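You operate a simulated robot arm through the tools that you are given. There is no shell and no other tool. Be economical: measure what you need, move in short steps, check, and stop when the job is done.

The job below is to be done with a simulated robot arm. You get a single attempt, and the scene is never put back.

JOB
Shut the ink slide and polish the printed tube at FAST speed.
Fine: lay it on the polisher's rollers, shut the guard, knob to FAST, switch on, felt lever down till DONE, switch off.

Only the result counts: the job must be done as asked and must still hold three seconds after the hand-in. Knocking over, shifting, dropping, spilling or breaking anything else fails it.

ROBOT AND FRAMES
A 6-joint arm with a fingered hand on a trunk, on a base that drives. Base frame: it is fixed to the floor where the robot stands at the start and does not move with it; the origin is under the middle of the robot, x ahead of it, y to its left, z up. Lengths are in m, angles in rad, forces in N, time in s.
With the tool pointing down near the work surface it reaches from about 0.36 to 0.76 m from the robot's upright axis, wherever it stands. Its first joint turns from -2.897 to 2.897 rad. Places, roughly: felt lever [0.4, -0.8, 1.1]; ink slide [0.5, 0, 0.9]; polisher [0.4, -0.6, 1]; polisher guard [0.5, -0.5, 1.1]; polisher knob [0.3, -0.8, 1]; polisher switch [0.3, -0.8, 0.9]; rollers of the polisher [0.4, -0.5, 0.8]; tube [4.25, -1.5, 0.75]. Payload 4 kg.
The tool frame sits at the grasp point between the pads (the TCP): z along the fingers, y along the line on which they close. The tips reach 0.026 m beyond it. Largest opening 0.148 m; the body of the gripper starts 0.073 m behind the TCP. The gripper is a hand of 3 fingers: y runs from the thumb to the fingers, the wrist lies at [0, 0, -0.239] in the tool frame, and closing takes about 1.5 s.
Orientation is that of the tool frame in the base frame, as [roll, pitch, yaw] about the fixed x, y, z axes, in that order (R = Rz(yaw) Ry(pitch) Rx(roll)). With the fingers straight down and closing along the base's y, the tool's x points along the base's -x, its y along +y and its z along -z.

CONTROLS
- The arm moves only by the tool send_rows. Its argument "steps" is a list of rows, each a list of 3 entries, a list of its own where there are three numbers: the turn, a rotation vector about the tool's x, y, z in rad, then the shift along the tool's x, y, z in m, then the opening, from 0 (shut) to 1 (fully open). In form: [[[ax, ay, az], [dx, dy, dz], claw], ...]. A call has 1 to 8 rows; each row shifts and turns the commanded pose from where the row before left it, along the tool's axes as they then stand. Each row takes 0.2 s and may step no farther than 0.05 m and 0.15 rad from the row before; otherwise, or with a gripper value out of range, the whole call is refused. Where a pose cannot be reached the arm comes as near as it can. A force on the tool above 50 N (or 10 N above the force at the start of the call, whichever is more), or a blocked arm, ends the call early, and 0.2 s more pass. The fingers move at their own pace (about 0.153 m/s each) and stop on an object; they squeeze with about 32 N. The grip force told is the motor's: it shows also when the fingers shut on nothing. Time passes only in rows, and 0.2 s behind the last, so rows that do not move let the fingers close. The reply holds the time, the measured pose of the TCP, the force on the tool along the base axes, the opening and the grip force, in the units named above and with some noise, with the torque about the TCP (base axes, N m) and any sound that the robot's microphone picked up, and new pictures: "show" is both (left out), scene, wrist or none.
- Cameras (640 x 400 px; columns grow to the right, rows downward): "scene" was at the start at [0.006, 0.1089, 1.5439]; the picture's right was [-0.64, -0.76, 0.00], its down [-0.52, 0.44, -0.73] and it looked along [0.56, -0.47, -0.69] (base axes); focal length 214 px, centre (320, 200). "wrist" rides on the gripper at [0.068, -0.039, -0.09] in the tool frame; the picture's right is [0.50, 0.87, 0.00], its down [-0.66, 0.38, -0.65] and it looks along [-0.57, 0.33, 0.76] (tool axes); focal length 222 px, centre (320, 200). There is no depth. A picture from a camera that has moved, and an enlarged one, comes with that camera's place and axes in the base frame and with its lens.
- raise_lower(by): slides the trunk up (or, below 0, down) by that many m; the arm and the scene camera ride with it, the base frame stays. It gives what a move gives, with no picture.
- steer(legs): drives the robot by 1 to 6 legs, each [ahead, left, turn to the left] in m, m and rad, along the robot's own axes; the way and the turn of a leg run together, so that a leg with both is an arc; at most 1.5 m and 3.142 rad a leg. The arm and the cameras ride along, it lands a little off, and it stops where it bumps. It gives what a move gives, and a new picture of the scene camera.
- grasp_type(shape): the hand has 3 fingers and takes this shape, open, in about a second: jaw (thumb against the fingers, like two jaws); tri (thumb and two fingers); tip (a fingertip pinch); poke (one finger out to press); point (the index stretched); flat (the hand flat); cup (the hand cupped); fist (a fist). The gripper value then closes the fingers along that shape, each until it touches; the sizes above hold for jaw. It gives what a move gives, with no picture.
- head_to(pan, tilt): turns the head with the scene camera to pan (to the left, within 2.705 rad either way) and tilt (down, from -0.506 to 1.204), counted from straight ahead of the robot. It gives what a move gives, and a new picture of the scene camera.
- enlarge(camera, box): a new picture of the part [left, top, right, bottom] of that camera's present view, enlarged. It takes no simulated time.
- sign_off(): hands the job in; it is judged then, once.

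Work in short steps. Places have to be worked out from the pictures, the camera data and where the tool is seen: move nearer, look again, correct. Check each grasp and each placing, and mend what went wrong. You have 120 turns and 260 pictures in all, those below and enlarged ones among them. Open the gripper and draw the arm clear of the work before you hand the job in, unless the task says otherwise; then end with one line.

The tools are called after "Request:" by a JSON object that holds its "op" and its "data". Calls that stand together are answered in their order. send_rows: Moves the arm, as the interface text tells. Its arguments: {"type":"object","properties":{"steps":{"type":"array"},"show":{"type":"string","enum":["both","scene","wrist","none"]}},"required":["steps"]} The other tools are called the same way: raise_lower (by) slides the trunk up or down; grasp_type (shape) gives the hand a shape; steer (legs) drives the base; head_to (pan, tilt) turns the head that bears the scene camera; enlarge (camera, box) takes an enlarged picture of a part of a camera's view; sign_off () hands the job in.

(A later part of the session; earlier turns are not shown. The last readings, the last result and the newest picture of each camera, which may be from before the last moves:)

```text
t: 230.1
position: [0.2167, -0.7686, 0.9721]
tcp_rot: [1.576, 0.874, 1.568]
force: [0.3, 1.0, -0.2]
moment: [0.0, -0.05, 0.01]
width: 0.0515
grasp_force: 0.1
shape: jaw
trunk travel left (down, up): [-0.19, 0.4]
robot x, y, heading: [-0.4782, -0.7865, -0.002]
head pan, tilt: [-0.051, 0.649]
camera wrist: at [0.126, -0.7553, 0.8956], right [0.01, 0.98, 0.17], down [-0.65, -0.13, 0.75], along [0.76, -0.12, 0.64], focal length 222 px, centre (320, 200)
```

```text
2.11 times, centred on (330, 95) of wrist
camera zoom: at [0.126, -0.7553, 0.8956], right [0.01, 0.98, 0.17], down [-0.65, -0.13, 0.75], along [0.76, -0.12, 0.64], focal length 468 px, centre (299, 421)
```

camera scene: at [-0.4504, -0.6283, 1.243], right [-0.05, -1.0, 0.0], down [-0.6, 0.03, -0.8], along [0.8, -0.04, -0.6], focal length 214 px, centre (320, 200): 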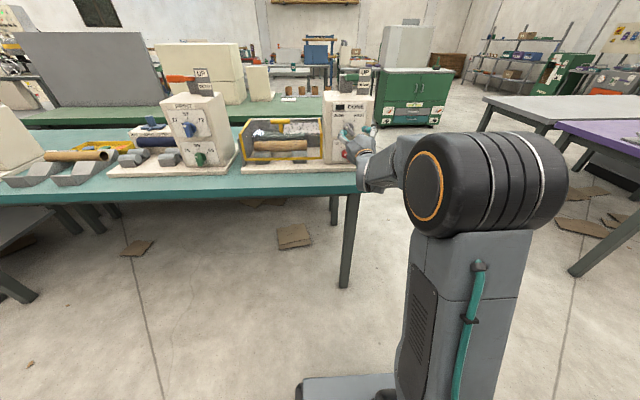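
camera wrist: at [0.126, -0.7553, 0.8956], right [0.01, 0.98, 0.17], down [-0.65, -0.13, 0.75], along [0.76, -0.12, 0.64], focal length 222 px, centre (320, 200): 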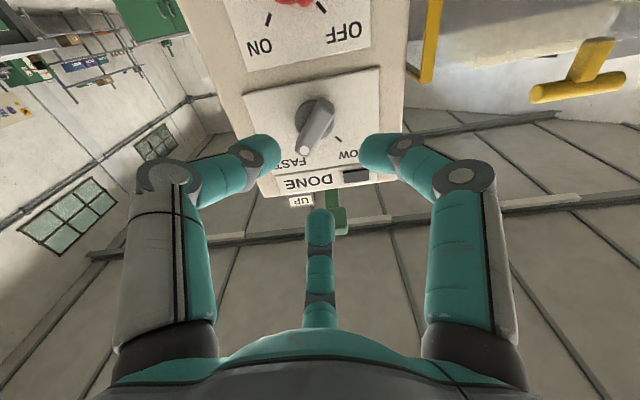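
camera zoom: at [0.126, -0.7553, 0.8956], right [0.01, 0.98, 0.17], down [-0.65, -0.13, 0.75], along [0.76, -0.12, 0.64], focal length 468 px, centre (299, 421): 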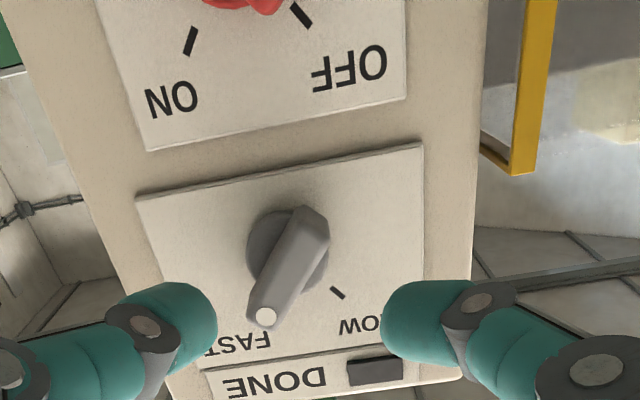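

FAST is set. Roll the hand back to the starting angle and move down to the red switch at ≈ (-0.774, 0.866).

Request:
{"op": "send_rows", "data": {"steps": [[[0, 0, -0.14], [0, 0, 0], 0.4], [[0, 0, -0.14], [0, 0, 0], 0.4], [[0, 0, -0.14], [0, 0, 0], 0.4], [[0, 0, -0.14], [0, 0, 0], 0.4], [[0, 0, -0.14], [0, 0, 0], 0.4], [[0, 0, -0.14], [0, 0, 0], 0.4], [[0, 0, -0.14], [0, 0, 0], 0.4], [[0, 0, -0.14], [0, 0, 0], 0.4]], "show": "none"}}

Request:
{"op": "send_rows", "data": {"steps": [[[0, 0, -0.14], [0, 0, 0], 0.35], [[0, 0, -0.14], [0, 0, 0], 0.35], [[0, 0, 0], [0.03, 0.022, 0], 0.35], [[0, 0, 0], [0.03, 0.022, 0], 0.35], [[0, 0, 0], [0.03, 0.021, 0], 0.35]], "show": "wrist"}}

Request:
{"op": "enlarge", "data": {"camera": "scene", "box": [310, 80, 410, 170]}}

```text
t: 231.9
position: [0.2178, -0.7708, 0.9722]
tcp_rot: [-1.579, 1.146, -1.588]
force: [-0.5, 0.2, 0.2]
moment: [-0.03, 0.03, 0.02]
width: 0.0586
grasp_force: 0.0
shape: jaw
trunk travel left (down, up): [-0.19, 0.4]
robot x, y, heading: [-0.4766, -0.7832, -0.001]
head pan, tilt: [-0.051, 0.649]
```

```text
t: 233.1
position: [0.2161, -0.7803, 0.8607]
tcp_rot: [-1.575, 0.867, -1.578]
force: [-0.5, 0.2, -0.3]
moment: [0.02, 0.04, 0.05]
width: 0.0523
grasp_force: 0.0
shape: jaw
trunk travel left (down, up): [-0.19, 0.4]
robot x, y, heading: [-0.478, -0.7851, -0.002]
head pan, tilt: [-0.051, 0.649]
camera wrist: at [0.1247, -0.8527, 0.8348], right [0.0, 0.34, -0.94], down [-0.65, 0.72, 0.26], along [0.76, 0.61, 0.22], focal length 222 px, centre (320, 200)
```

wrist: 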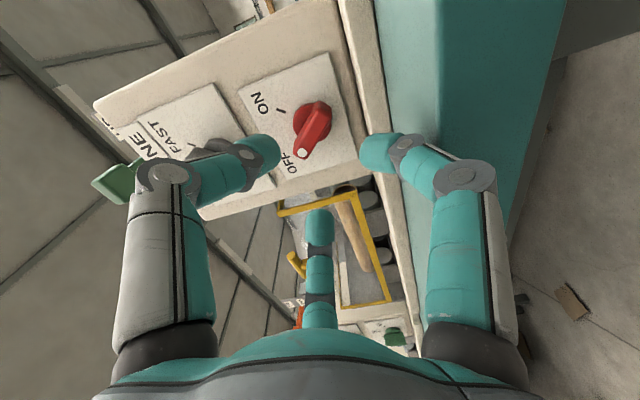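

```text
4.44 times, centred on (360, 125) of scene
camera zoom: at [-0.4506, -0.6283, 1.2431], right [-0.05, -1.0, 0.0], down [-0.6, 0.03, -0.8], along [0.8, -0.04, -0.6], focal length 953 px, centre (142, 533)
```

zoom: 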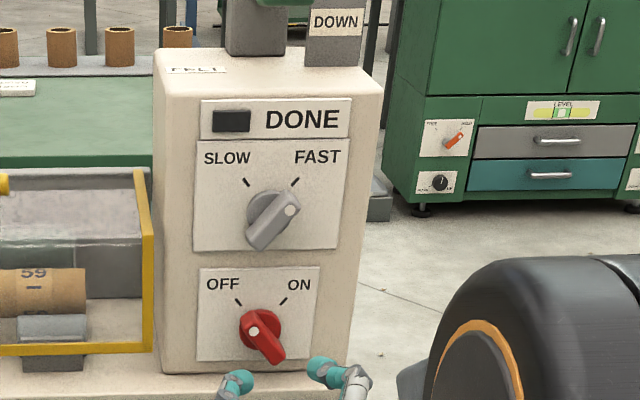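

FAST confirmed. For the switch the lower finger comes close to the base plate, so I use a narrower opening, correct 3 mm, and advance in steps.

Request:
{"op": "send_rows", "data": {"steps": [[[0, 0, 0], [-0.0035, 0.001, 0.02], 0.24], [[0, 0, 0], [0, 0, 0.025], 0.24], [[0, 0, 0], [0, 0, 0.02], 0.24]], "show": "wrist"}}

Request:
{"op": "enlarge", "data": {"camera": "scene", "box": [310, 90, 400, 170]}}

```text
t: 233.9
position: [0.2818, -0.7774, 0.8627]
tcp_rot: [-1.575, 0.869, -1.582]
force: [-0.1, -0.6, -0.4]
moment: [0.01, -0.01, -0.02]
width: 0.036
grasp_force: 0.2
shape: jaw
trunk travel left (down, up): [-0.19, 0.4]
robot x, y, heading: [-0.4777, -0.786, -0.001]
head pan, tilt: [-0.051, 0.649]
camera wrist: at [0.1907, -0.8493, 0.837], right [0.0, 0.34, -0.94], down [-0.65, 0.72, 0.26], along [0.76, 0.61, 0.22], focal length 222 px, centre (320, 200)
```

wrist: 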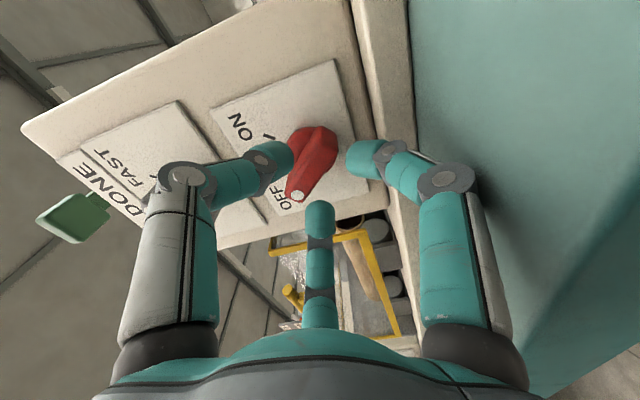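

```text
5.00 times, centred on (355, 130) of scene
camera zoom: at [-0.4504, -0.6283, 1.243], right [-0.05, -1.0, 0.0], down [-0.6, 0.03, -0.8], along [0.8, -0.04, -0.6], focal length 1072 px, centre (145, 550)
```

zoom: 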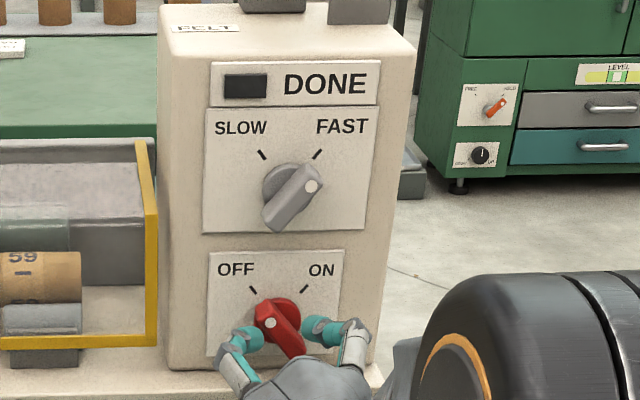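

Bar sits a bit close to the thumb; shift 4 mm and advance 2.5 cm, then close.

Request:
{"op": "send_rows", "data": {"steps": [[[0, 0, 0], [0, -0.004, 0], 0.24], [[0, 0, 0], [0, 0, 0.013], 0.24], [[0, 0, 0], [0, 0, 0.012], 0.24], [[0, 0, 0], [0, 0, 0], 0.1], [[0, 0, 0], [0, 0, 0], 0.0], [[0, 0, 0], [0, 0, 0], 0.0], [[0, 0, 0], [0, 0, 0], 0.0]], "show": "wrist"}}

Request:
{"op": "enlarge", "data": {"camera": "scene", "box": [310, 90, 400, 170]}}

```text
t: 235.5
position: [0.3071, -0.7778, 0.8656]
tcp_rot: [-1.574, 0.867, -1.581]
force: [1.9, 12.0, 1.8]
moment: [-0.1, -0.32, 0.57]
width: 0.0155
grasp_force: 32.0
shape: jaw
trunk travel left (down, up): [-0.19, 0.4]
robot x, y, heading: [-0.4797, -0.7857, 0.004]
head pan, tilt: [-0.051, 0.649]
camera wrist: at [0.2157, -0.8503, 0.8402], right [0.0, 0.34, -0.94], down [-0.65, 0.72, 0.26], along [0.76, 0.61, 0.22], focal length 222 px, centre (320, 200)
```

wrist: 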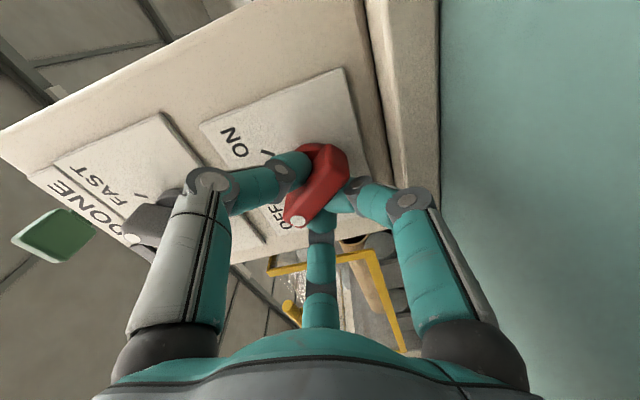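

```text
5.00 times, centred on (355, 130) of scene
camera zoom: at [-0.4503, -0.6272, 1.2429], right [-0.05, -1.0, 0.0], down [-0.6, 0.03, -0.8], along [0.8, -0.04, -0.6], focal length 1072 px, centre (145, 550)
```

zoom: 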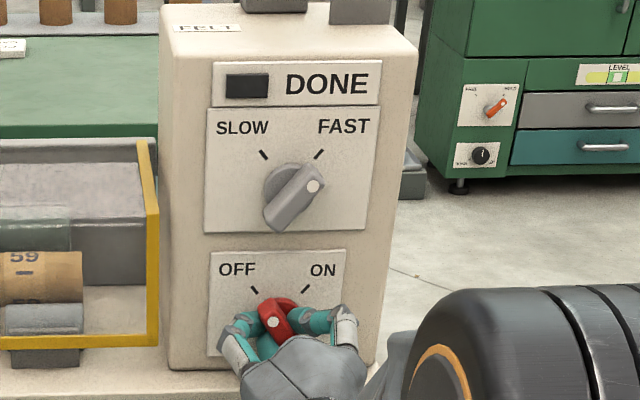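

Gripped (15 mm). Turn clockwise 1.4 rad in two calls with small compensating shifts.

Request:
{"op": "send_rows", "data": {"steps": [[[0, 0, 0.12], [-0.002, 0.002, 0], 0.0], [[0, 0, 0.14], [-0.0008, 0.0006, 0], 0.0], [[0, 0, 0.14], [-0.0008, 0.0006, 0], 0.0], [[0, 0, 0.14], [-0.0008, 0.0006, 0], 0.0], [[0, 0, 0.14], [-0.0004, 0.0006, 0], 0.0]], "show": "none"}}

Request:
{"op": "send_rows", "data": {"steps": [[[0, 0, 0.14], [-0.0004, 0.0006, 0], 0.0], [[0, 0, 0.14], [-0.0004, 0.0006, 0], 0.0], [[0, 0, 0.14], [-0.0004, 0.0006, 0], 0.0], [[0, 0, 0.14], [-0.0004, 0.0006, 0], 0.0], [[0, 0, 0.14], [-0.0002, 0.0004, 0], 0.0]], "show": "wrist"}}

Request:
{"op": "enlarge", "data": {"camera": "scene", "box": [280, 80, 400, 170]}}

```text
t: 236.7
position: [0.3069, -0.7746, 0.8665]
tcp_rot: [-1.775, 1.552, -1.783]
force: [-0.3, -1.6, 4.3]
moment: [-0.64, 1.32, 0.0]
width: 0.0143
grasp_force: 32.4
shape: jaw
trunk travel left (down, up): [-0.19, 0.4]
robot x, y, heading: [-0.4815, -0.7871, -0.002]
head pan, tilt: [-0.051, 0.649]
```

```text
t: 237.8
position: [0.3073, -0.773, 0.8693]
tcp_rot: [1.578, 0.989, 1.568]
force: [-7.3, -2.0, 3.5]
moment: [0.03, 1.18, -0.03]
width: 0.0136
grasp_force: 32.1
shape: jaw
trunk travel left (down, up): [-0.19, 0.4]
robot x, y, heading: [-0.4805, -0.7878, -0.003]
head pan, tilt: [-0.051, 0.649]
stopped in row 5: the force on the tool passed its limit at 55 N (the readings are from after the stop); the commanded pose is now the measured one
camera wrist: at [0.215, -0.7679, 0.7924], right [0.01, 1.0, 0.06], down [-0.65, -0.04, 0.76], along [0.76, -0.05, 0.65], focal length 222 px, centre (320, 200)
```

wrist: 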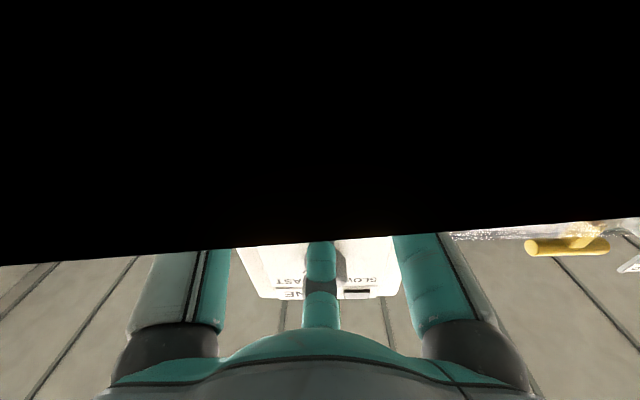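

```text
4.44 times, centred on (340, 125) of scene
camera zoom: at [-0.4512, -0.6286, 1.243], right [-0.05, -1.0, 0.0], down [-0.6, 0.03, -0.8], along [0.8, -0.04, -0.6], focal length 953 px, centre (231, 533)
```

zoom: 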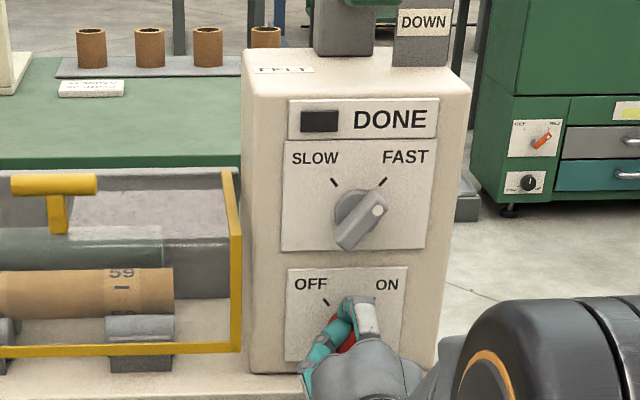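

It stopped with 55 N near the end of travel (74°). Open, draw back and look.

Request:
{"op": "send_rows", "data": {"steps": [[[0, 0, 0], [0, 0, 0], 0.15], [[0, 0, 0], [0, 0, 0], 0.28], [[0, 0, 0], [0, 0, -0.03], 0.28], [[0, 0, 0], [0, 0, -0.03], 0.28], [[0, 0, 0], [0, 0, -0.03], 0.28]], "show": "wrist"}}

Request:
{"op": "enlarge", "data": {"camera": "scene", "box": [280, 80, 400, 170]}}

```text
t: 239.0
position: [0.216, -0.7715, 0.8686]
tcp_rot: [1.579, 0.989, 1.569]
force: [0.8, 0.4, 0.0]
moment: [-0.05, 0.0, 0.01]
width: 0.0414
grasp_force: 0.1
shape: jaw
trunk travel left (down, up): [-0.19, 0.4]
robot x, y, heading: [-0.4806, -0.7863, 0.005]
head pan, tilt: [-0.051, 0.649]
camera wrist: at [0.1256, -0.7671, 0.791], right [0.01, 1.0, 0.06], down [-0.65, -0.04, 0.76], along [0.76, -0.04, 0.65], focal length 222 px, centre (320, 200)
```

wrist: 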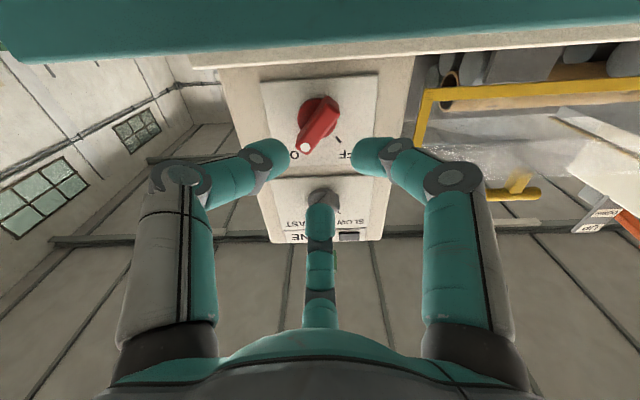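

```text
4.44 times, centred on (340, 125) of scene
camera zoom: at [-0.4499, -0.6284, 1.243], right [-0.05, -1.0, 0.0], down [-0.6, 0.03, -0.8], along [0.8, -0.04, -0.6], focal length 953 px, centre (231, 533)
```

zoom: 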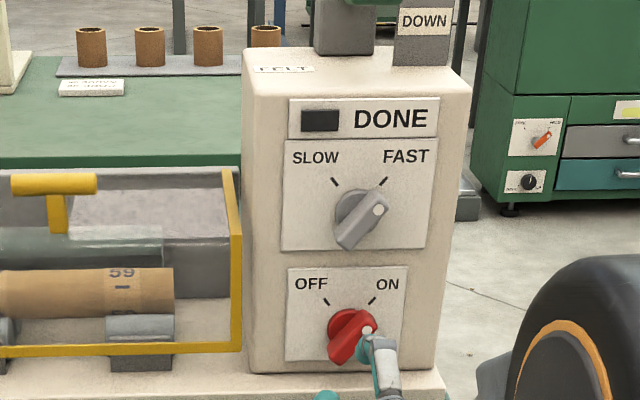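

The switch is ON and the knob at FAST. Now the felt lever: handle end ≈ (0.37, -0.778, 1.14). I close the fingers, raise the trunk 0.32 m with the hand still horizontal, so the fingers can press the handle from above.

Request:
{"op": "send_rows", "data": {"steps": [[[0, 0, 0], [0, 0, -0.02], 0.1], [[0, 0, 0], [0, 0, 0], 0.0]], "show": "none"}}

Request:
{"op": "raise_lower", "data": {"by": 0.33}}

Request:
{"op": "head_to", "data": {"pan": -0.15, "tilt": 0.6}}

Request:
{"op": "enlarge", "data": {"camera": "scene", "box": [240, 90, 420, 220]}}

Request:
{"op": "send_rows", "data": {"steps": [[[0, 0, 0], [0, 0, 0], 0.0]], "show": "wrist"}}

```text
t: 239.6
position: [0.1967, -0.7723, 0.8688]
tcp_rot: [1.579, 0.991, 1.571]
force: [0.6, -0.1, -0.1]
moment: [0.01, 0.02, 0.02]
width: 0.0
grasp_force: 32.3
shape: jaw
trunk travel left (down, up): [-0.19, 0.4]
robot x, y, heading: [-0.4802, -0.7842, 0.0]
head pan, tilt: [-0.051, 0.649]
```

```text
t: 242.8
position: [0.197, -0.771, 1.2002]
tcp_rot: [1.578, 0.99, 1.568]
force: [-0.1, 1.5, 0.1]
moment: [0.01, 0.0, 0.02]
width: 0.0
grasp_force: 32.6
shape: jaw
trunk travel left (down, up): [-0.52, 0.07]
robot x, y, heading: [-0.4807, -0.7866, 0.001]
head pan, tilt: [-0.051, 0.649]
```

```text
t: 243.5
position: [0.196, -0.7721, 1.1986]
tcp_rot: [1.578, 0.988, 1.567]
force: [0.0, 0.6, 0.7]
moment: [0.0, 0.01, -0.02]
width: 0.0001
grasp_force: 31.6
shape: jaw
trunk travel left (down, up): [-0.52, 0.07]
robot x, y, heading: [-0.4791, -0.787, -0.001]
head pan, tilt: [-0.15, 0.6]
camera scene: at [-0.4496, -0.6372, 1.5773], right [-0.15, -0.99, 0.0], down [-0.56, 0.08, -0.82], along [0.82, -0.12, -0.57], focal length 214 px, centre (320, 200)
```

scene: 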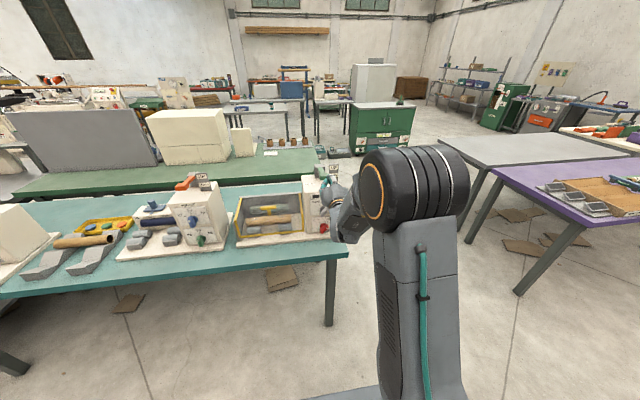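

```text
3.08 times, centred on (330, 155) of scene
camera zoom: at [-0.4496, -0.6372, 1.5773], right [-0.15, -0.99, 0.0], down [-0.56, 0.08, -0.82], along [0.82, -0.12, -0.57], focal length 660 px, centre (289, 338)
```

zoom: 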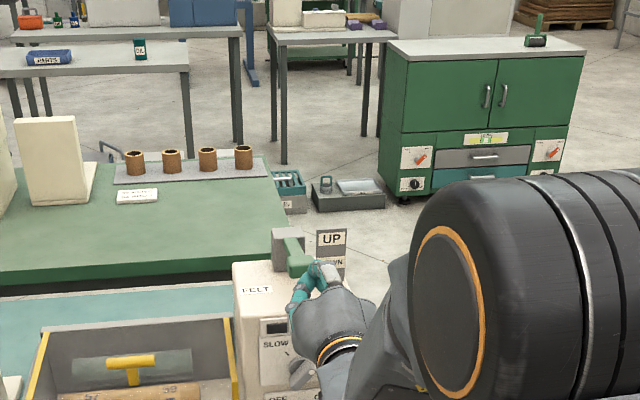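

```text
t: 243.9
position: [0.196, -0.772, 1.198]
tcp_rot: [1.576, 0.988, 1.569]
force: [-0.2, -0.5, -0.1]
moment: [-0.02, -0.01, -0.04]
width: 0.0
grasp_force: 31.8
shape: jaw
trunk travel left (down, up): [-0.52, 0.07]
robot x, y, heading: [-0.4825, -0.789, 0.002]
head pan, tilt: [-0.15, 0.6]
camera wrist: at [0.1053, -0.7665, 1.1214], right [0.01, 1.0, 0.06], down [-0.65, -0.04, 0.76], along [0.76, -0.04, 0.65], focal length 222 px, centre (320, 200)
```

wrist: 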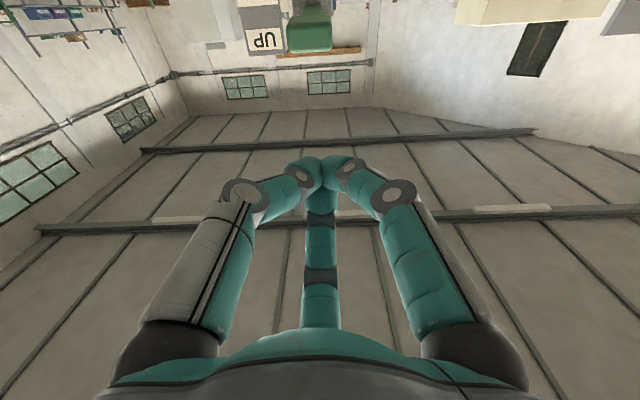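

Handle confirmed at (0.37, -0.778, 1.14). Drive forward 0.16 m so the tips are above it.

Request:
{"op": "steer", "data": {"legs": [[0.165, -0.005, 0]]}}

Request:
{"op": "enlarge", "data": {"camera": "scene", "box": [240, 110, 400, 230]}}

Request:
{"op": "send_rows", "data": {"steps": [[[0, 0, 0], [0, 0, 0], 0.0]], "show": "wrist"}}

```text
t: 245.3
position: [0.3605, -0.7763, 1.1983]
tcp_rot: [1.581, 0.99, 1.568]
force: [0.5, 0.2, 0.6]
moment: [-0.01, 0.03, 0.01]
width: 0.0
grasp_force: 31.9
shape: jaw
trunk travel left (down, up): [-0.52, 0.07]
robot x, y, heading: [-0.316, -0.7926, 0.0]
head pan, tilt: [-0.15, 0.6]
camera scene: at [-0.2853, -0.6425, 1.5773], right [-0.15, -0.99, 0.0], down [-0.56, 0.09, -0.82], along [0.82, -0.12, -0.57], focal length 214 px, centre (320, 200)
```

scene: 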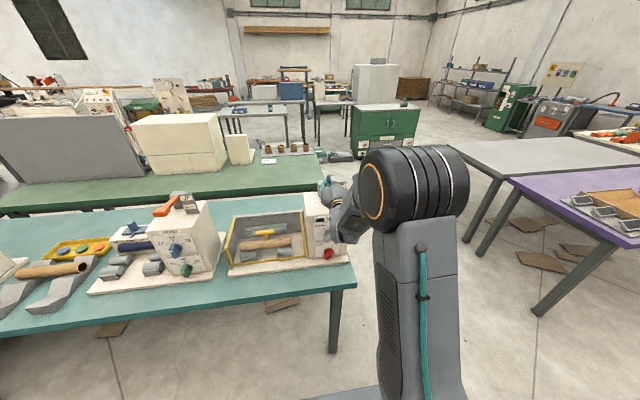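

```text
3.33 times, centred on (320, 170) of scene
camera zoom: at [-0.2853, -0.6425, 1.5773], right [-0.15, -0.99, 0.0], down [-0.56, 0.09, -0.82], along [0.82, -0.12, -0.57], focal length 715 px, centre (320, 300)
```

zoom: 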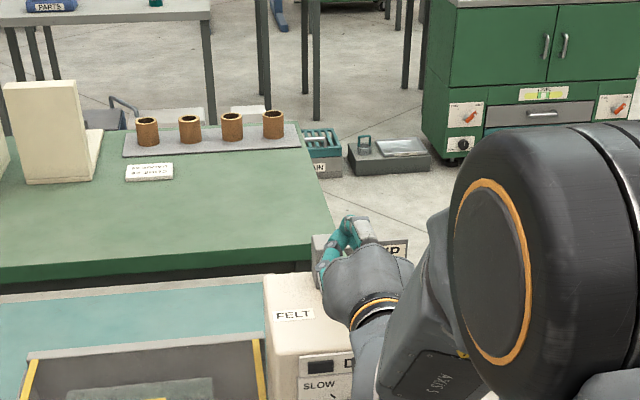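

```text
t: 245.7
position: [0.3606, -0.7765, 1.1987]
tcp_rot: [1.578, 0.99, 1.567]
force: [-0.2, -1.3, 0.4]
moment: [0.02, -0.01, -0.01]
width: 0.0
grasp_force: 31.9
shape: jaw
trunk travel left (down, up): [-0.52, 0.07]
robot x, y, heading: [-0.3134, -0.7888, -0.003]
head pan, tilt: [-0.15, 0.6]
camera wrist: at [0.269, -0.7722, 1.1213], right [0.01, 1.0, 0.06], down [-0.65, -0.04, 0.76], along [0.76, -0.04, 0.65], focal length 222 px, centre (320, 200)
```

wrist: 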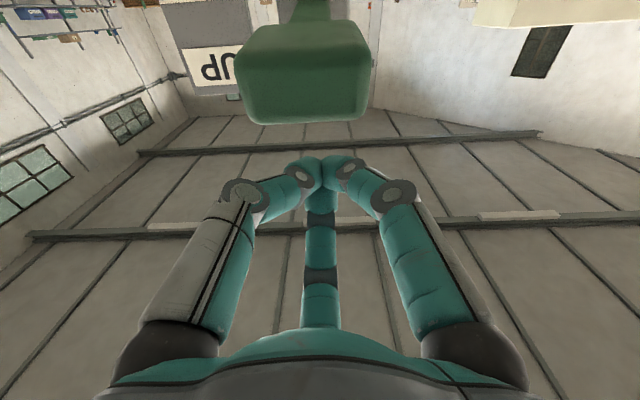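

Fingers are above the handle. Press down in small steps.

Request:
{"op": "send_rows", "data": {"steps": [[[0, 0, 0], [0.021, -0.0137, 0], 0.0], [[0, 0, 0], [0.0125, -0.0082, 0], 0.0], [[0, 0, 0], [0.0125, -0.0082, 0], 0.0], [[0, 0, 0], [0.0125, -0.0082, 0], 0.0]], "show": "wrist"}}

Request:
{"op": "enlarge", "data": {"camera": "scene", "box": [240, 110, 400, 230]}}

```text
t: 246.7
position: [0.3586, -0.7788, 1.1329]
tcp_rot: [1.567, 0.99, 1.556]
force: [0.3, -3.5, 16.7]
moment: [-0.41, 0.22, 0.04]
width: 0.0
grasp_force: 32.0
shape: jaw
trunk travel left (down, up): [-0.52, 0.07]
robot x, y, heading: [-0.3146, -0.7868, -0.007]
head pan, tilt: [-0.15, 0.6]
camera wrist: at [0.2683, -0.7733, 1.0546], right [0.01, 1.0, 0.06], down [-0.66, -0.04, 0.75], along [0.75, -0.04, 0.65], focal length 222 px, centre (320, 200)
```

wrist: 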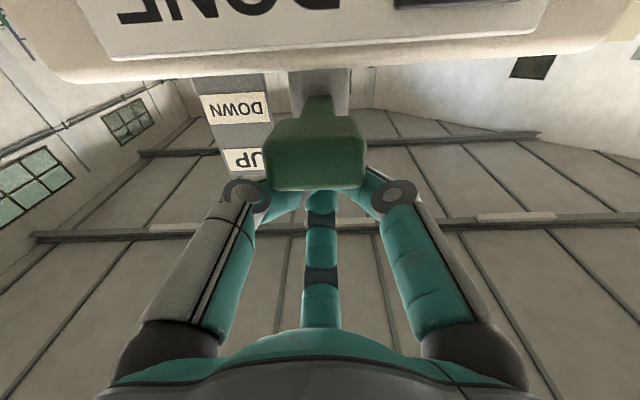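

```text
3.33 times, centred on (320, 170) of scene
camera zoom: at [-0.2874, -0.643, 1.5778], right [-0.15, -0.99, 0.0], down [-0.56, 0.09, -0.83], along [0.82, -0.12, -0.56], focal length 715 px, centre (320, 300)
```

zoom: 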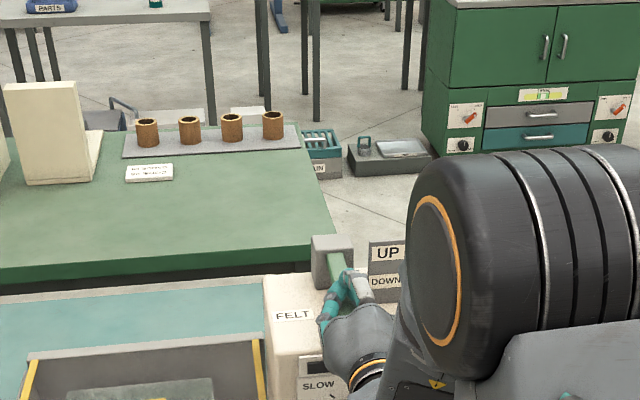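

The lever is moving with ~17 N. Keep pressing.

Request:
{"op": "send_rows", "data": {"steps": [[[0, 0, 0], [0.0105, -0.0069, 0], 0.0], [[0, 0, 0], [0.0105, -0.0069, 0], 0.0], [[0, 0, 0], [0.0105, -0.0069, 0], 0.0]], "show": "wrist"}}

Request:
{"op": "enlarge", "data": {"camera": "scene", "box": [220, 130, 380, 250]}}

```text
t: 247.1
position: [0.3596, -0.7791, 1.1313]
tcp_rot: [1.524, 0.995, 1.523]
force: [-7.2, -5.5, 21.7]
moment: [-0.43, 0.41, -0.11]
width: 0.0001
grasp_force: 31.9
shape: jaw
trunk travel left (down, up): [-0.52, 0.07]
robot x, y, heading: [-0.3189, -0.7889, 0.002]
head pan, tilt: [-0.15, 0.6]
stopped in row 2: the force on the tool passed its limit at 59 N (the readings are from after the stop); the commanded pose is now the measured one
camera wrist: at [0.2707, -0.7747, 1.0517], right [0.01, 1.0, 0.05], down [-0.67, -0.03, 0.74], along [0.74, -0.04, 0.67], focal length 222 px, centre (320, 200)
```

wrist: 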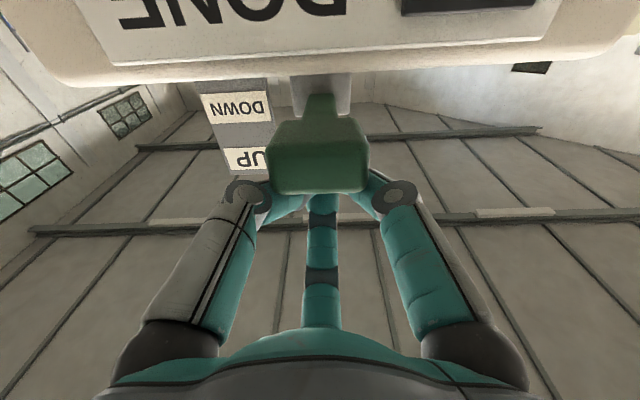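

```text
3.33 times, centred on (300, 190) of scene
camera zoom: at [-0.2892, -0.6433, 1.5774], right [-0.15, -0.99, 0.0], down [-0.56, 0.09, -0.83], along [0.82, -0.13, -0.56], focal length 715 px, centre (387, 233)
```

zoom: 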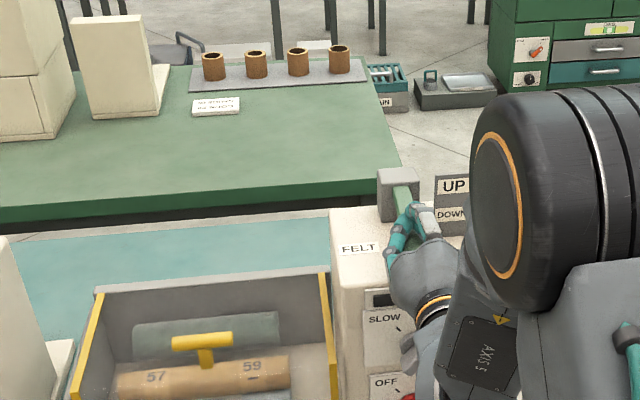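

It resists now with 59 N — likely the end stop. I back up 3 cm and see whether the lever stays and what the lamp shows.

Request:
{"op": "send_rows", "data": {"steps": [[[0, 0, 0], [-0.0125, 0.0082, 0], 0.0], [[0, 0, 0], [-0.0125, 0.0082, 0], 0.0], [[0, 0, 0], [0, 0, -0.04], 0.0], [[0, 0, 0], [0, 0, -0.04], 0.0]], "show": "wrist"}}

Request:
{"op": "enlarge", "data": {"camera": "scene", "box": [220, 130, 380, 250]}}

Request:
{"op": "enlarge", "data": {"camera": "wrist", "box": [180, 0, 480, 190]}}

```text
t: 248.1
position: [0.2817, -0.7781, 1.1558]
tcp_rot: [1.543, 0.994, 1.538]
force: [0.4, 0.5, 0.0]
moment: [0.03, -0.04, -0.01]
width: 0.0002
grasp_force: 31.8
shape: jaw
trunk travel left (down, up): [-0.52, 0.07]
robot x, y, heading: [-0.3144, -0.7929, -0.005]
head pan, tilt: [-0.15, 0.6]
camera wrist: at [0.1918, -0.7727, 1.0766], right [0.01, 1.0, 0.05], down [-0.67, -0.03, 0.75], along [0.75, -0.04, 0.66], focal length 222 px, centre (320, 200)
```

wrist: 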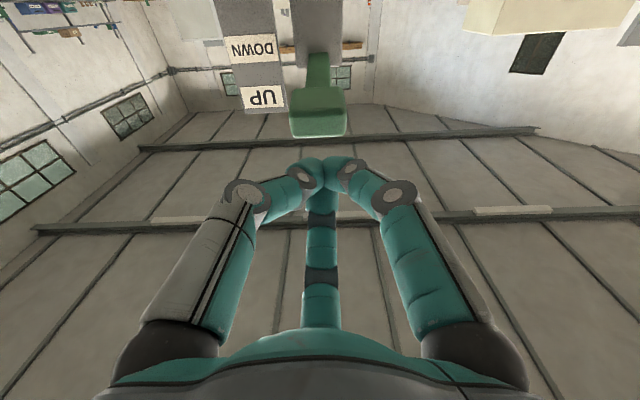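

```text
3.33 times, centred on (300, 190) of scene
camera zoom: at [-0.2859, -0.6425, 1.5772], right [-0.15, -0.99, 0.0], down [-0.56, 0.09, -0.83], along [0.82, -0.13, -0.56], focal length 715 px, centre (387, 233)
```

zoom: 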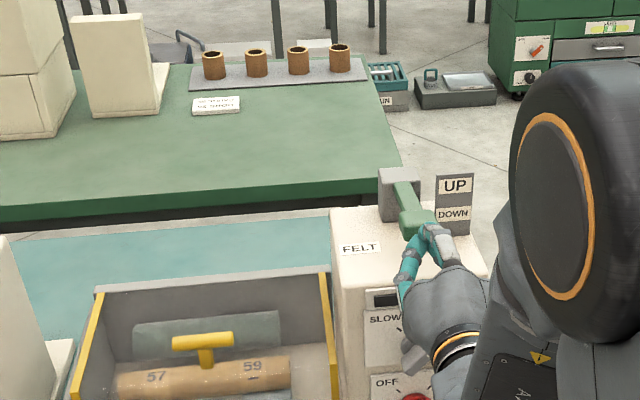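

```text
2.11 times, centred on (330, 95) of wrist
camera zoom: at [0.1918, -0.7727, 1.0766], right [0.01, 1.0, 0.05], down [-0.67, -0.03, 0.75], along [0.75, -0.04, 0.66], focal length 468 px, centre (299, 421)
```

zoom: 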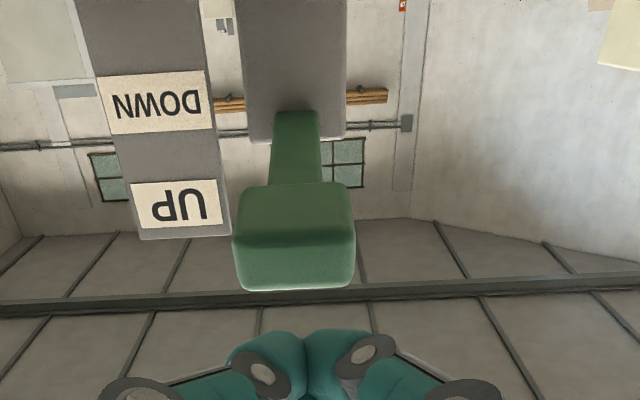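

The lever is back UP (it sprang back or barely moved). I press again in finer steps and watch force versus height, looking from the wrist camera at each stage.

Request:
{"op": "send_rows", "data": {"steps": [[[0.03, 0, 0], [-0.006, 0.004, 0.0], 0.0], [[0, 0, 0], [-0.006, 0.004, 0.03], 0.0], [[0, 0, 0], [0, 0, 0.045], 0.0], [[0, 0, 0], [0.0125, -0.0082, 0], 0.0], [[0, 0, 0], [0.0125, -0.0082, 0], 0.0]], "show": "wrist"}}

Request:
{"op": "send_rows", "data": {"steps": [[[0, 0, 0], [0.0085, -0.0055, 0], 0.0]], "show": "wrist"}}

Request:
{"op": "send_rows", "data": {"steps": [[[0, 0, 0], [0.0042, -0.0028, 0], 0.0]], "show": "wrist"}}

```text
t: 249.3
position: [0.3553, -0.7801, 1.1406]
tcp_rot: [1.571, 0.993, 1.536]
force: [-0.9, -1.8, 4.2]
moment: [-0.14, 0.11, 0.01]
width: 0.0
grasp_force: 31.9
shape: jaw
trunk travel left (down, up): [-0.52, 0.07]
robot x, y, heading: [-0.3162, -0.7931, -0.0]
head pan, tilt: [-0.15, 0.6]
camera wrist: at [0.2649, -0.7733, 1.0624], right [0.04, 1.0, 0.05], down [-0.65, -0.02, 0.76], along [0.76, -0.06, 0.65], focal length 222 px, centre (320, 200)
```

wrist: 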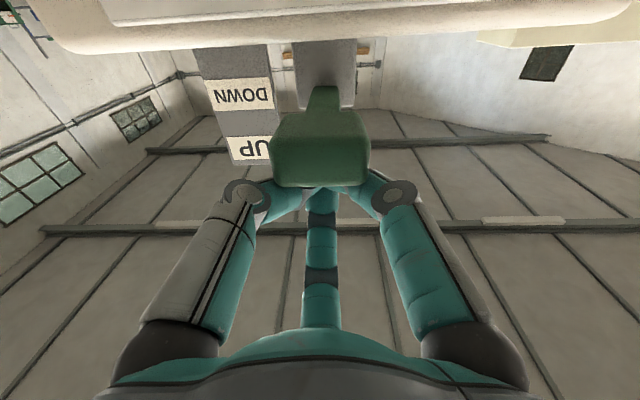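

```text
t: 249.7
position: [0.3559, -0.7812, 1.1317]
tcp_rot: [1.564, 0.994, 1.53]
force: [-1.5, -1.9, 11.3]
moment: [-0.18, 0.15, 0.04]
width: 0.0001
grasp_force: 31.8
shape: jaw
trunk travel left (down, up): [-0.52, 0.07]
robot x, y, heading: [-0.3172, -0.789, -0.005]
head pan, tilt: [-0.15, 0.6]
camera wrist: at [0.2651, -0.7735, 1.0534], right [0.03, 1.0, 0.05], down [-0.66, -0.02, 0.75], along [0.75, -0.06, 0.66], focal length 222 px, centre (320, 200)
```

wrist: 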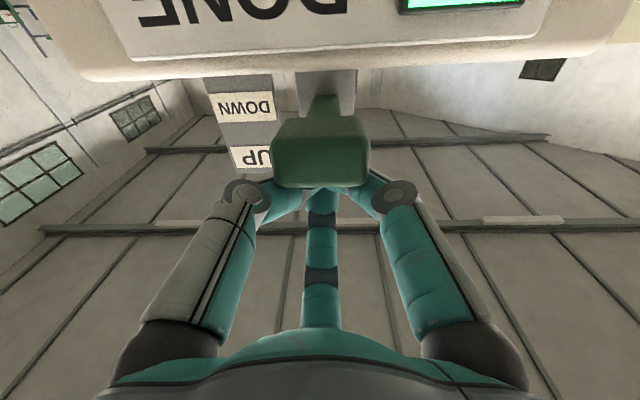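

```text
t: 250.1
position: [0.3551, -0.7812, 1.1298]
tcp_rot: [1.552, 0.995, 1.522]
force: [2.6, -5.2, 34.1]
moment: [-0.37, 0.24, 0.05]
width: 0.0002
grasp_force: 31.8
shape: jaw
trunk travel left (down, up): [-0.52, 0.07]
robot x, y, heading: [-0.314, -0.7919, -0.003]
head pan, tilt: [-0.15, 0.6]
camera wrist: at [0.2652, -0.7739, 1.0513], right [0.03, 1.0, 0.05], down [-0.66, -0.02, 0.75], along [0.75, -0.06, 0.66], focal length 222 px, centre (320, 200)
```

wrist: 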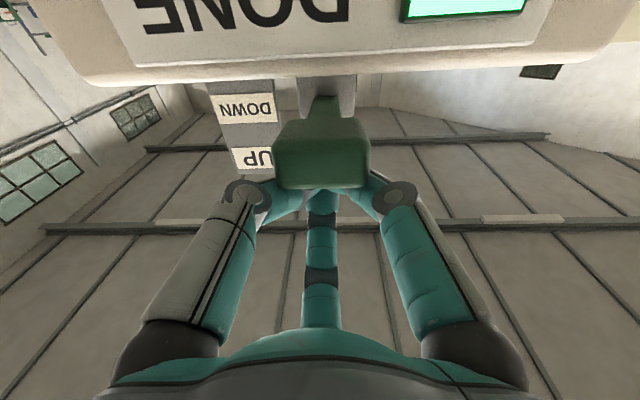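

The DONE lamp is lit green. Release the lever at once: up, then back.

Request:
{"op": "send_rows", "data": {"steps": [[[0, 0, 0], [-0.021, 0.0137, 0], 0.0], [[0, 0, 0], [-0.02, 0.013, 0], 0.0], [[0, 0, 0], [0, 0, -0.045], 0.0], [[0, 0, 0], [0, 0, -0.045], 0.0], [[0, 0, 0], [0, 0, -0.045], 0.0], [[0, 0, 0], [0, 0, -0.03], 0.0]], "show": "none"}}

Request:
{"op": "enlarge", "data": {"camera": "scene", "box": [220, 130, 380, 270]}}

```text
t: 251.5
position: [0.2462, -0.7701, 1.1905]
tcp_rot: [1.573, 0.994, 1.54]
force: [0.6, -0.4, 0.0]
moment: [-0.03, 0.0, -0.01]
width: 0.0
grasp_force: 32.1
shape: jaw
out of reach, approached as far as the arm can: row 5, 6
trunk travel left (down, up): [-0.52, 0.07]
robot x, y, heading: [-0.3151, -0.7897, -0.001]
head pan, tilt: [-0.15, 0.6]
```

```text
2.86 times, centred on (300, 200) of scene
camera zoom: at [-0.285, -0.6426, 1.5773], right [-0.15, -0.99, 0.0], down [-0.56, 0.09, -0.82], along [0.82, -0.13, -0.57], focal length 613 px, centre (377, 200)
```

zoom: 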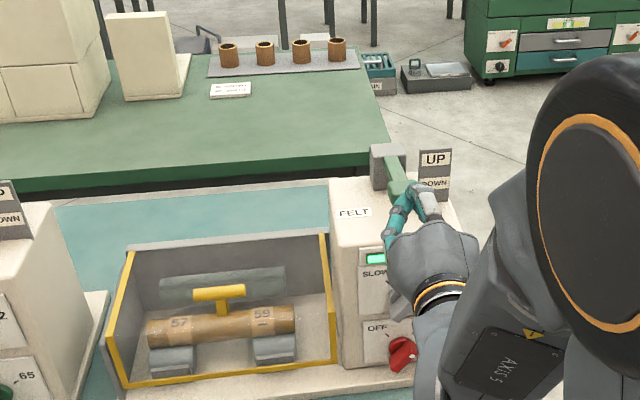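

DONE is lit and the lever is up again. Now the switch off: back off 0.165 m, lower the trunk 0.33 m.

Request:
{"op": "steer", "data": {"legs": [[-0.165, 0.004, 0]]}}

Request:
{"op": "raise_lower", "data": {"by": -0.33}}

Request:
{"op": "send_rows", "data": {"steps": [[[0, 0, 0], [0, 0, 0.045], 0.28], [[0, 0, 0], [0, 0, 0.045], 0.28]], "show": "wrist"}}

```text
t: 253.0
position: [0.0797, -0.766, 1.1911]
tcp_rot: [1.569, 0.994, 1.536]
force: [-0.2, -0.3, 0.1]
moment: [0.0, -0.01, 0.01]
width: 0.0
grasp_force: 32.0
shape: jaw
trunk travel left (down, up): [-0.52, 0.07]
robot x, y, heading: [-0.4829, -0.7867, -0.001]
head pan, tilt: [-0.15, 0.6]
camera scene: at [-0.453, -0.6383, 1.5773], right [-0.15, -0.99, 0.0], down [-0.56, 0.09, -0.83], along [0.82, -0.12, -0.56], focal length 214 px, centre (320, 200)
```

scene: 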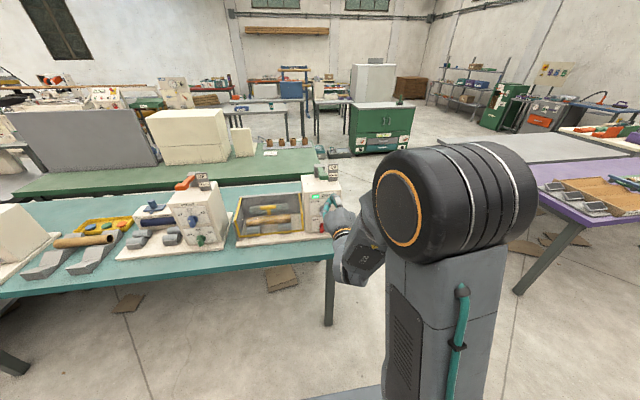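

```text
t: 256.2
position: [0.0784, -0.7645, 0.8606]
tcp_rot: [1.572, 0.993, 1.539]
force: [0.0, 0.8, -0.3]
moment: [0.01, 0.01, -0.04]
width: 0.0
grasp_force: 32.3
shape: jaw
trunk travel left (down, up): [-0.19, 0.4]
robot x, y, heading: [-0.4827, -0.7849, 0.001]
head pan, tilt: [-0.15, 0.6]
```

```text
t: 256.8
position: [0.1686, -0.7664, 0.8609]
tcp_rot: [1.573, 0.992, 1.54]
force: [-0.2, 0.4, 0.8]
moment: [0.01, -0.01, -0.01]
width: 0.0411
grasp_force: 0.1
shape: jaw
trunk travel left (down, up): [-0.19, 0.4]
robot x, y, heading: [-0.481, -0.7902, -0.002]
head pan, tilt: [-0.15, 0.6]
camera wrist: at [0.0778, -0.7608, 0.7836], right [0.03, 1.0, 0.05], down [-0.65, -0.02, 0.76], along [0.76, -0.06, 0.65], focal length 222 px, centre (320, 200)
```

wrist: 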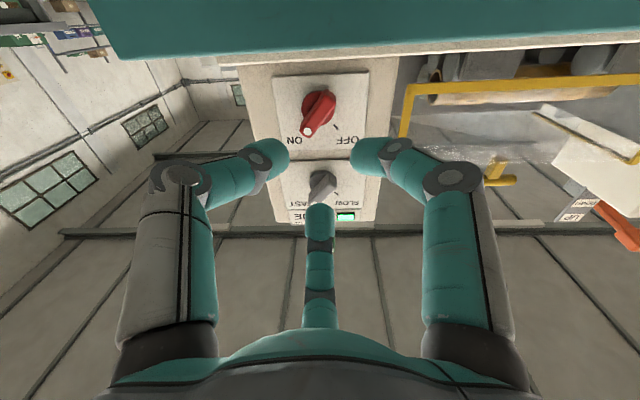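

Correct the small offset and advance to the red switch in steps.

Request:
{"op": "send_rows", "data": {"steps": [[[-0.025, 0.016, 0], [-0.0106, -0.001, 0.02], 0.28], [[0, 0, 0], [0, 0, 0.045], 0.28], [[0, 0, 0], [0, 0, 0.035], 0.28]], "show": "wrist"}}

Request:
{"op": "head_to", "data": {"pan": -0.05, "tilt": 0.65}}

Request:
{"op": "enlarge", "data": {"camera": "scene", "box": [280, 80, 400, 170]}}

```text
t: 257.6
position: [0.269, -0.7758, 0.8689]
tcp_rot: [1.571, 0.992, 1.567]
force: [1.4, 0.0, -0.1]
moment: [0.04, -0.01, 0.0]
width: 0.0409
grasp_force: 0.0
shape: jaw
trunk travel left (down, up): [-0.19, 0.4]
robot x, y, heading: [-0.4844, -0.7865, -0.003]
head pan, tilt: [-0.15, 0.6]
camera wrist: at [0.1779, -0.7719, 0.7917], right [0.0, 1.0, 0.05], down [-0.65, -0.04, 0.76], along [0.76, -0.04, 0.65], focal length 222 px, centre (320, 200)
```

wrist: 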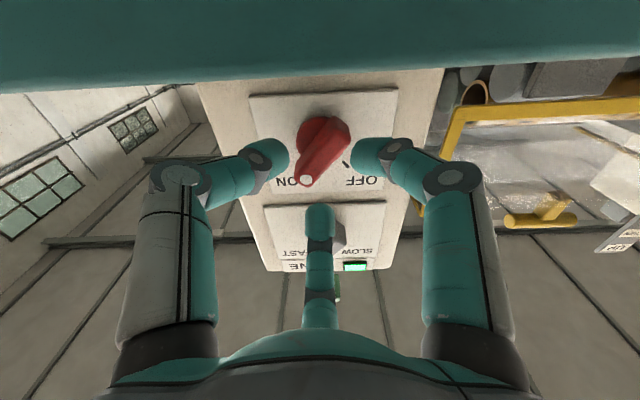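

```text
t: 258.3
position: [0.2681, -0.7763, 0.8685]
tcp_rot: [1.572, 0.991, 1.567]
force: [-0.3, 0.5, 0.3]
moment: [0.0, -0.02, -0.03]
width: 0.0413
grasp_force: 0.0
shape: jaw
trunk travel left (down, up): [-0.19, 0.4]
robot x, y, heading: [-0.4837, -0.7875, 0.001]
head pan, tilt: [-0.051, 0.649]
camera scene: at [-0.4533, -0.6295, 1.243], right [-0.05, -1.0, 0.0], down [-0.6, 0.03, -0.8], along [0.8, -0.04, -0.6], focal length 214 px, centre (320, 200)
```

scene: 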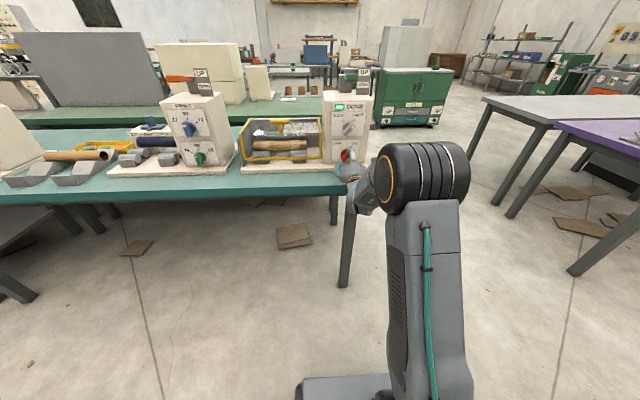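

```text
4.44 times, centred on (340, 125) of scene
camera zoom: at [-0.4533, -0.6295, 1.243], right [-0.05, -1.0, 0.0], down [-0.6, 0.03, -0.8], along [0.8, -0.04, -0.6], focal length 953 px, centre (231, 533)
```

zoom: 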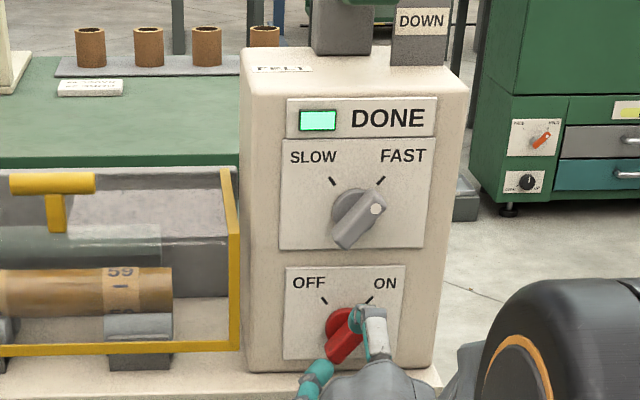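

The lamp is on and the tube is glossy. Advance 3.8 cm and close on the switch bar.

Request:
{"op": "send_rows", "data": {"steps": [[[0, 0, 0], [0.001, 0.002, 0.02], 0.28], [[0, 0, 0], [0, 0, 0.018], 0.28], [[0, 0, 0], [0, 0, 0], 0.1], [[0, 0, 0], [0, 0, 0], 0.0], [[0, 0, 0], [0, 0, 0], 0.0], [[0, 0, 0], [0, 0, 0], 0.0]], "show": "none"}}

Request:
{"op": "enlarge", "data": {"camera": "scene", "box": [310, 90, 400, 170]}}

```text
t: 259.7
position: [0.3067, -0.7732, 0.8703]
tcp_rot: [1.57, 0.994, 1.568]
force: [-18.7, 5.5, -1.4]
moment: [0.55, 0.96, -0.63]
width: 0.0133
grasp_force: 31.0
shape: jaw
trunk travel left (down, up): [-0.19, 0.4]
robot x, y, heading: [-0.4814, -0.7837, -0.002]
head pan, tilt: [-0.051, 0.649]
```

```text
5.00 times, centred on (355, 130) of scene
camera zoom: at [-0.4548, -0.629, 1.243], right [-0.05, -1.0, 0.0], down [-0.6, 0.03, -0.8], along [0.8, -0.04, -0.6], focal length 1072 px, centre (145, 550)
```

zoom: 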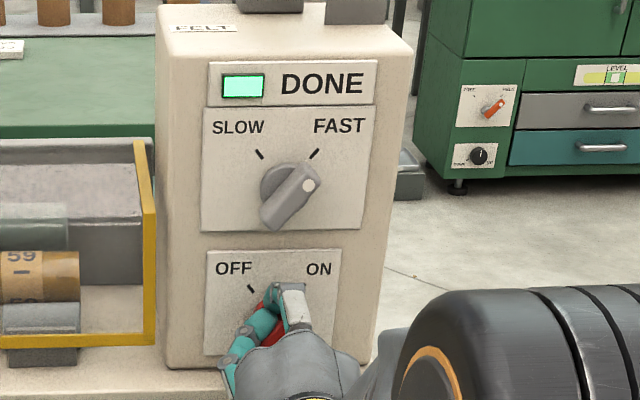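

Gripped; ease back 2 mm and turn counter-clockwise.

Request:
{"op": "send_rows", "data": {"steps": [[[0, 0, -0.13], [0.0004, -0.0006, -0.002], 0.0], [[0, 0, -0.13], [0.0004, -0.0006, 0], 0.0], [[0, 0, -0.13], [0.0004, -0.0006, 0], 0.0], [[0, 0, -0.13], [0.0004, -0.0006, 0], 0.0], [[0, 0, -0.13], [0.0006, -0.0006, 0], 0.0]], "show": "none"}}

Request:
{"op": "send_rows", "data": {"steps": [[[0, 0, -0.13], [0.0008, -0.0006, 0], 0.0], [[0, 0, -0.13], [0.0008, -0.0006, 0], 0.0], [[0, 0, -0.13], [0.0008, -0.0006, 0], 0.0], [[0, 0, -0.13], [0.0006, -0.0006, 0], 0.0], [[0, 0, -0.12], [0.0006, -0.0006, 0], 0.0]], "show": "wrist"}}

Request:
{"op": "enlarge", "data": {"camera": "scene", "box": [310, 90, 400, 170]}}

```text
t: 260.9
position: [0.3062, -0.7763, 0.8675]
tcp_rot: [-1.543, 1.495, -1.544]
force: [13.0, 9.3, 8.0]
moment: [-0.1, -0.07, 0.02]
width: 0.0119
grasp_force: 32.1
shape: jaw
trunk travel left (down, up): [-0.19, 0.4]
robot x, y, heading: [-0.4851, -0.784, -0.002]
head pan, tilt: [-0.051, 0.649]
```

```text
t: 262.1
position: [0.304, -0.7773, 0.864]
tcp_rot: [-1.57, 0.853, -1.57]
force: [20.1, 18.1, 16.4]
moment: [-0.1, -0.28, 0.09]
width: 0.0109
grasp_force: 31.8
shape: jaw
trunk travel left (down, up): [-0.19, 0.4]
robot x, y, heading: [-0.4793, -0.7881, -0.002]
head pan, tilt: [-0.051, 0.649]
camera wrist: at [0.214, -0.8511, 0.8395], right [0.0, 0.32, -0.95], down [-0.65, 0.72, 0.24], along [0.76, 0.62, 0.21], focal length 222 px, centre (320, 200)
```

wrist: 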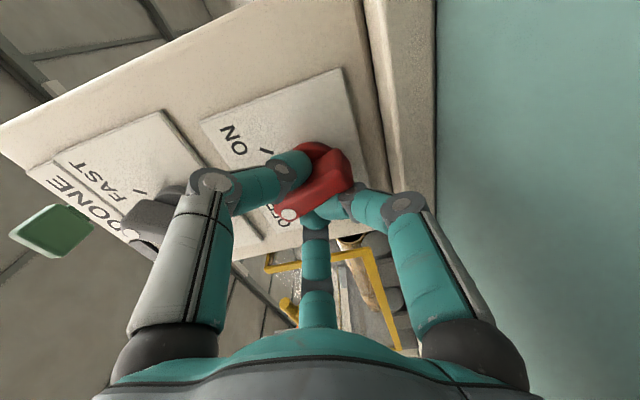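

```text
5.00 times, centred on (355, 130) of scene
camera zoom: at [-0.4532, -0.6278, 1.2429], right [-0.05, -1.0, 0.0], down [-0.6, 0.03, -0.8], along [0.8, -0.04, -0.6], focal length 1072 px, centre (145, 550)
```

zoom: 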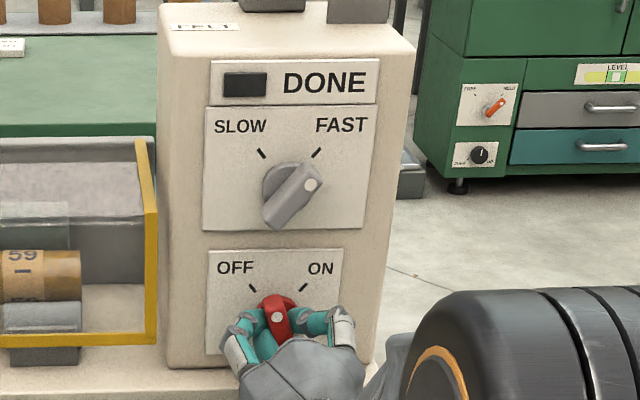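

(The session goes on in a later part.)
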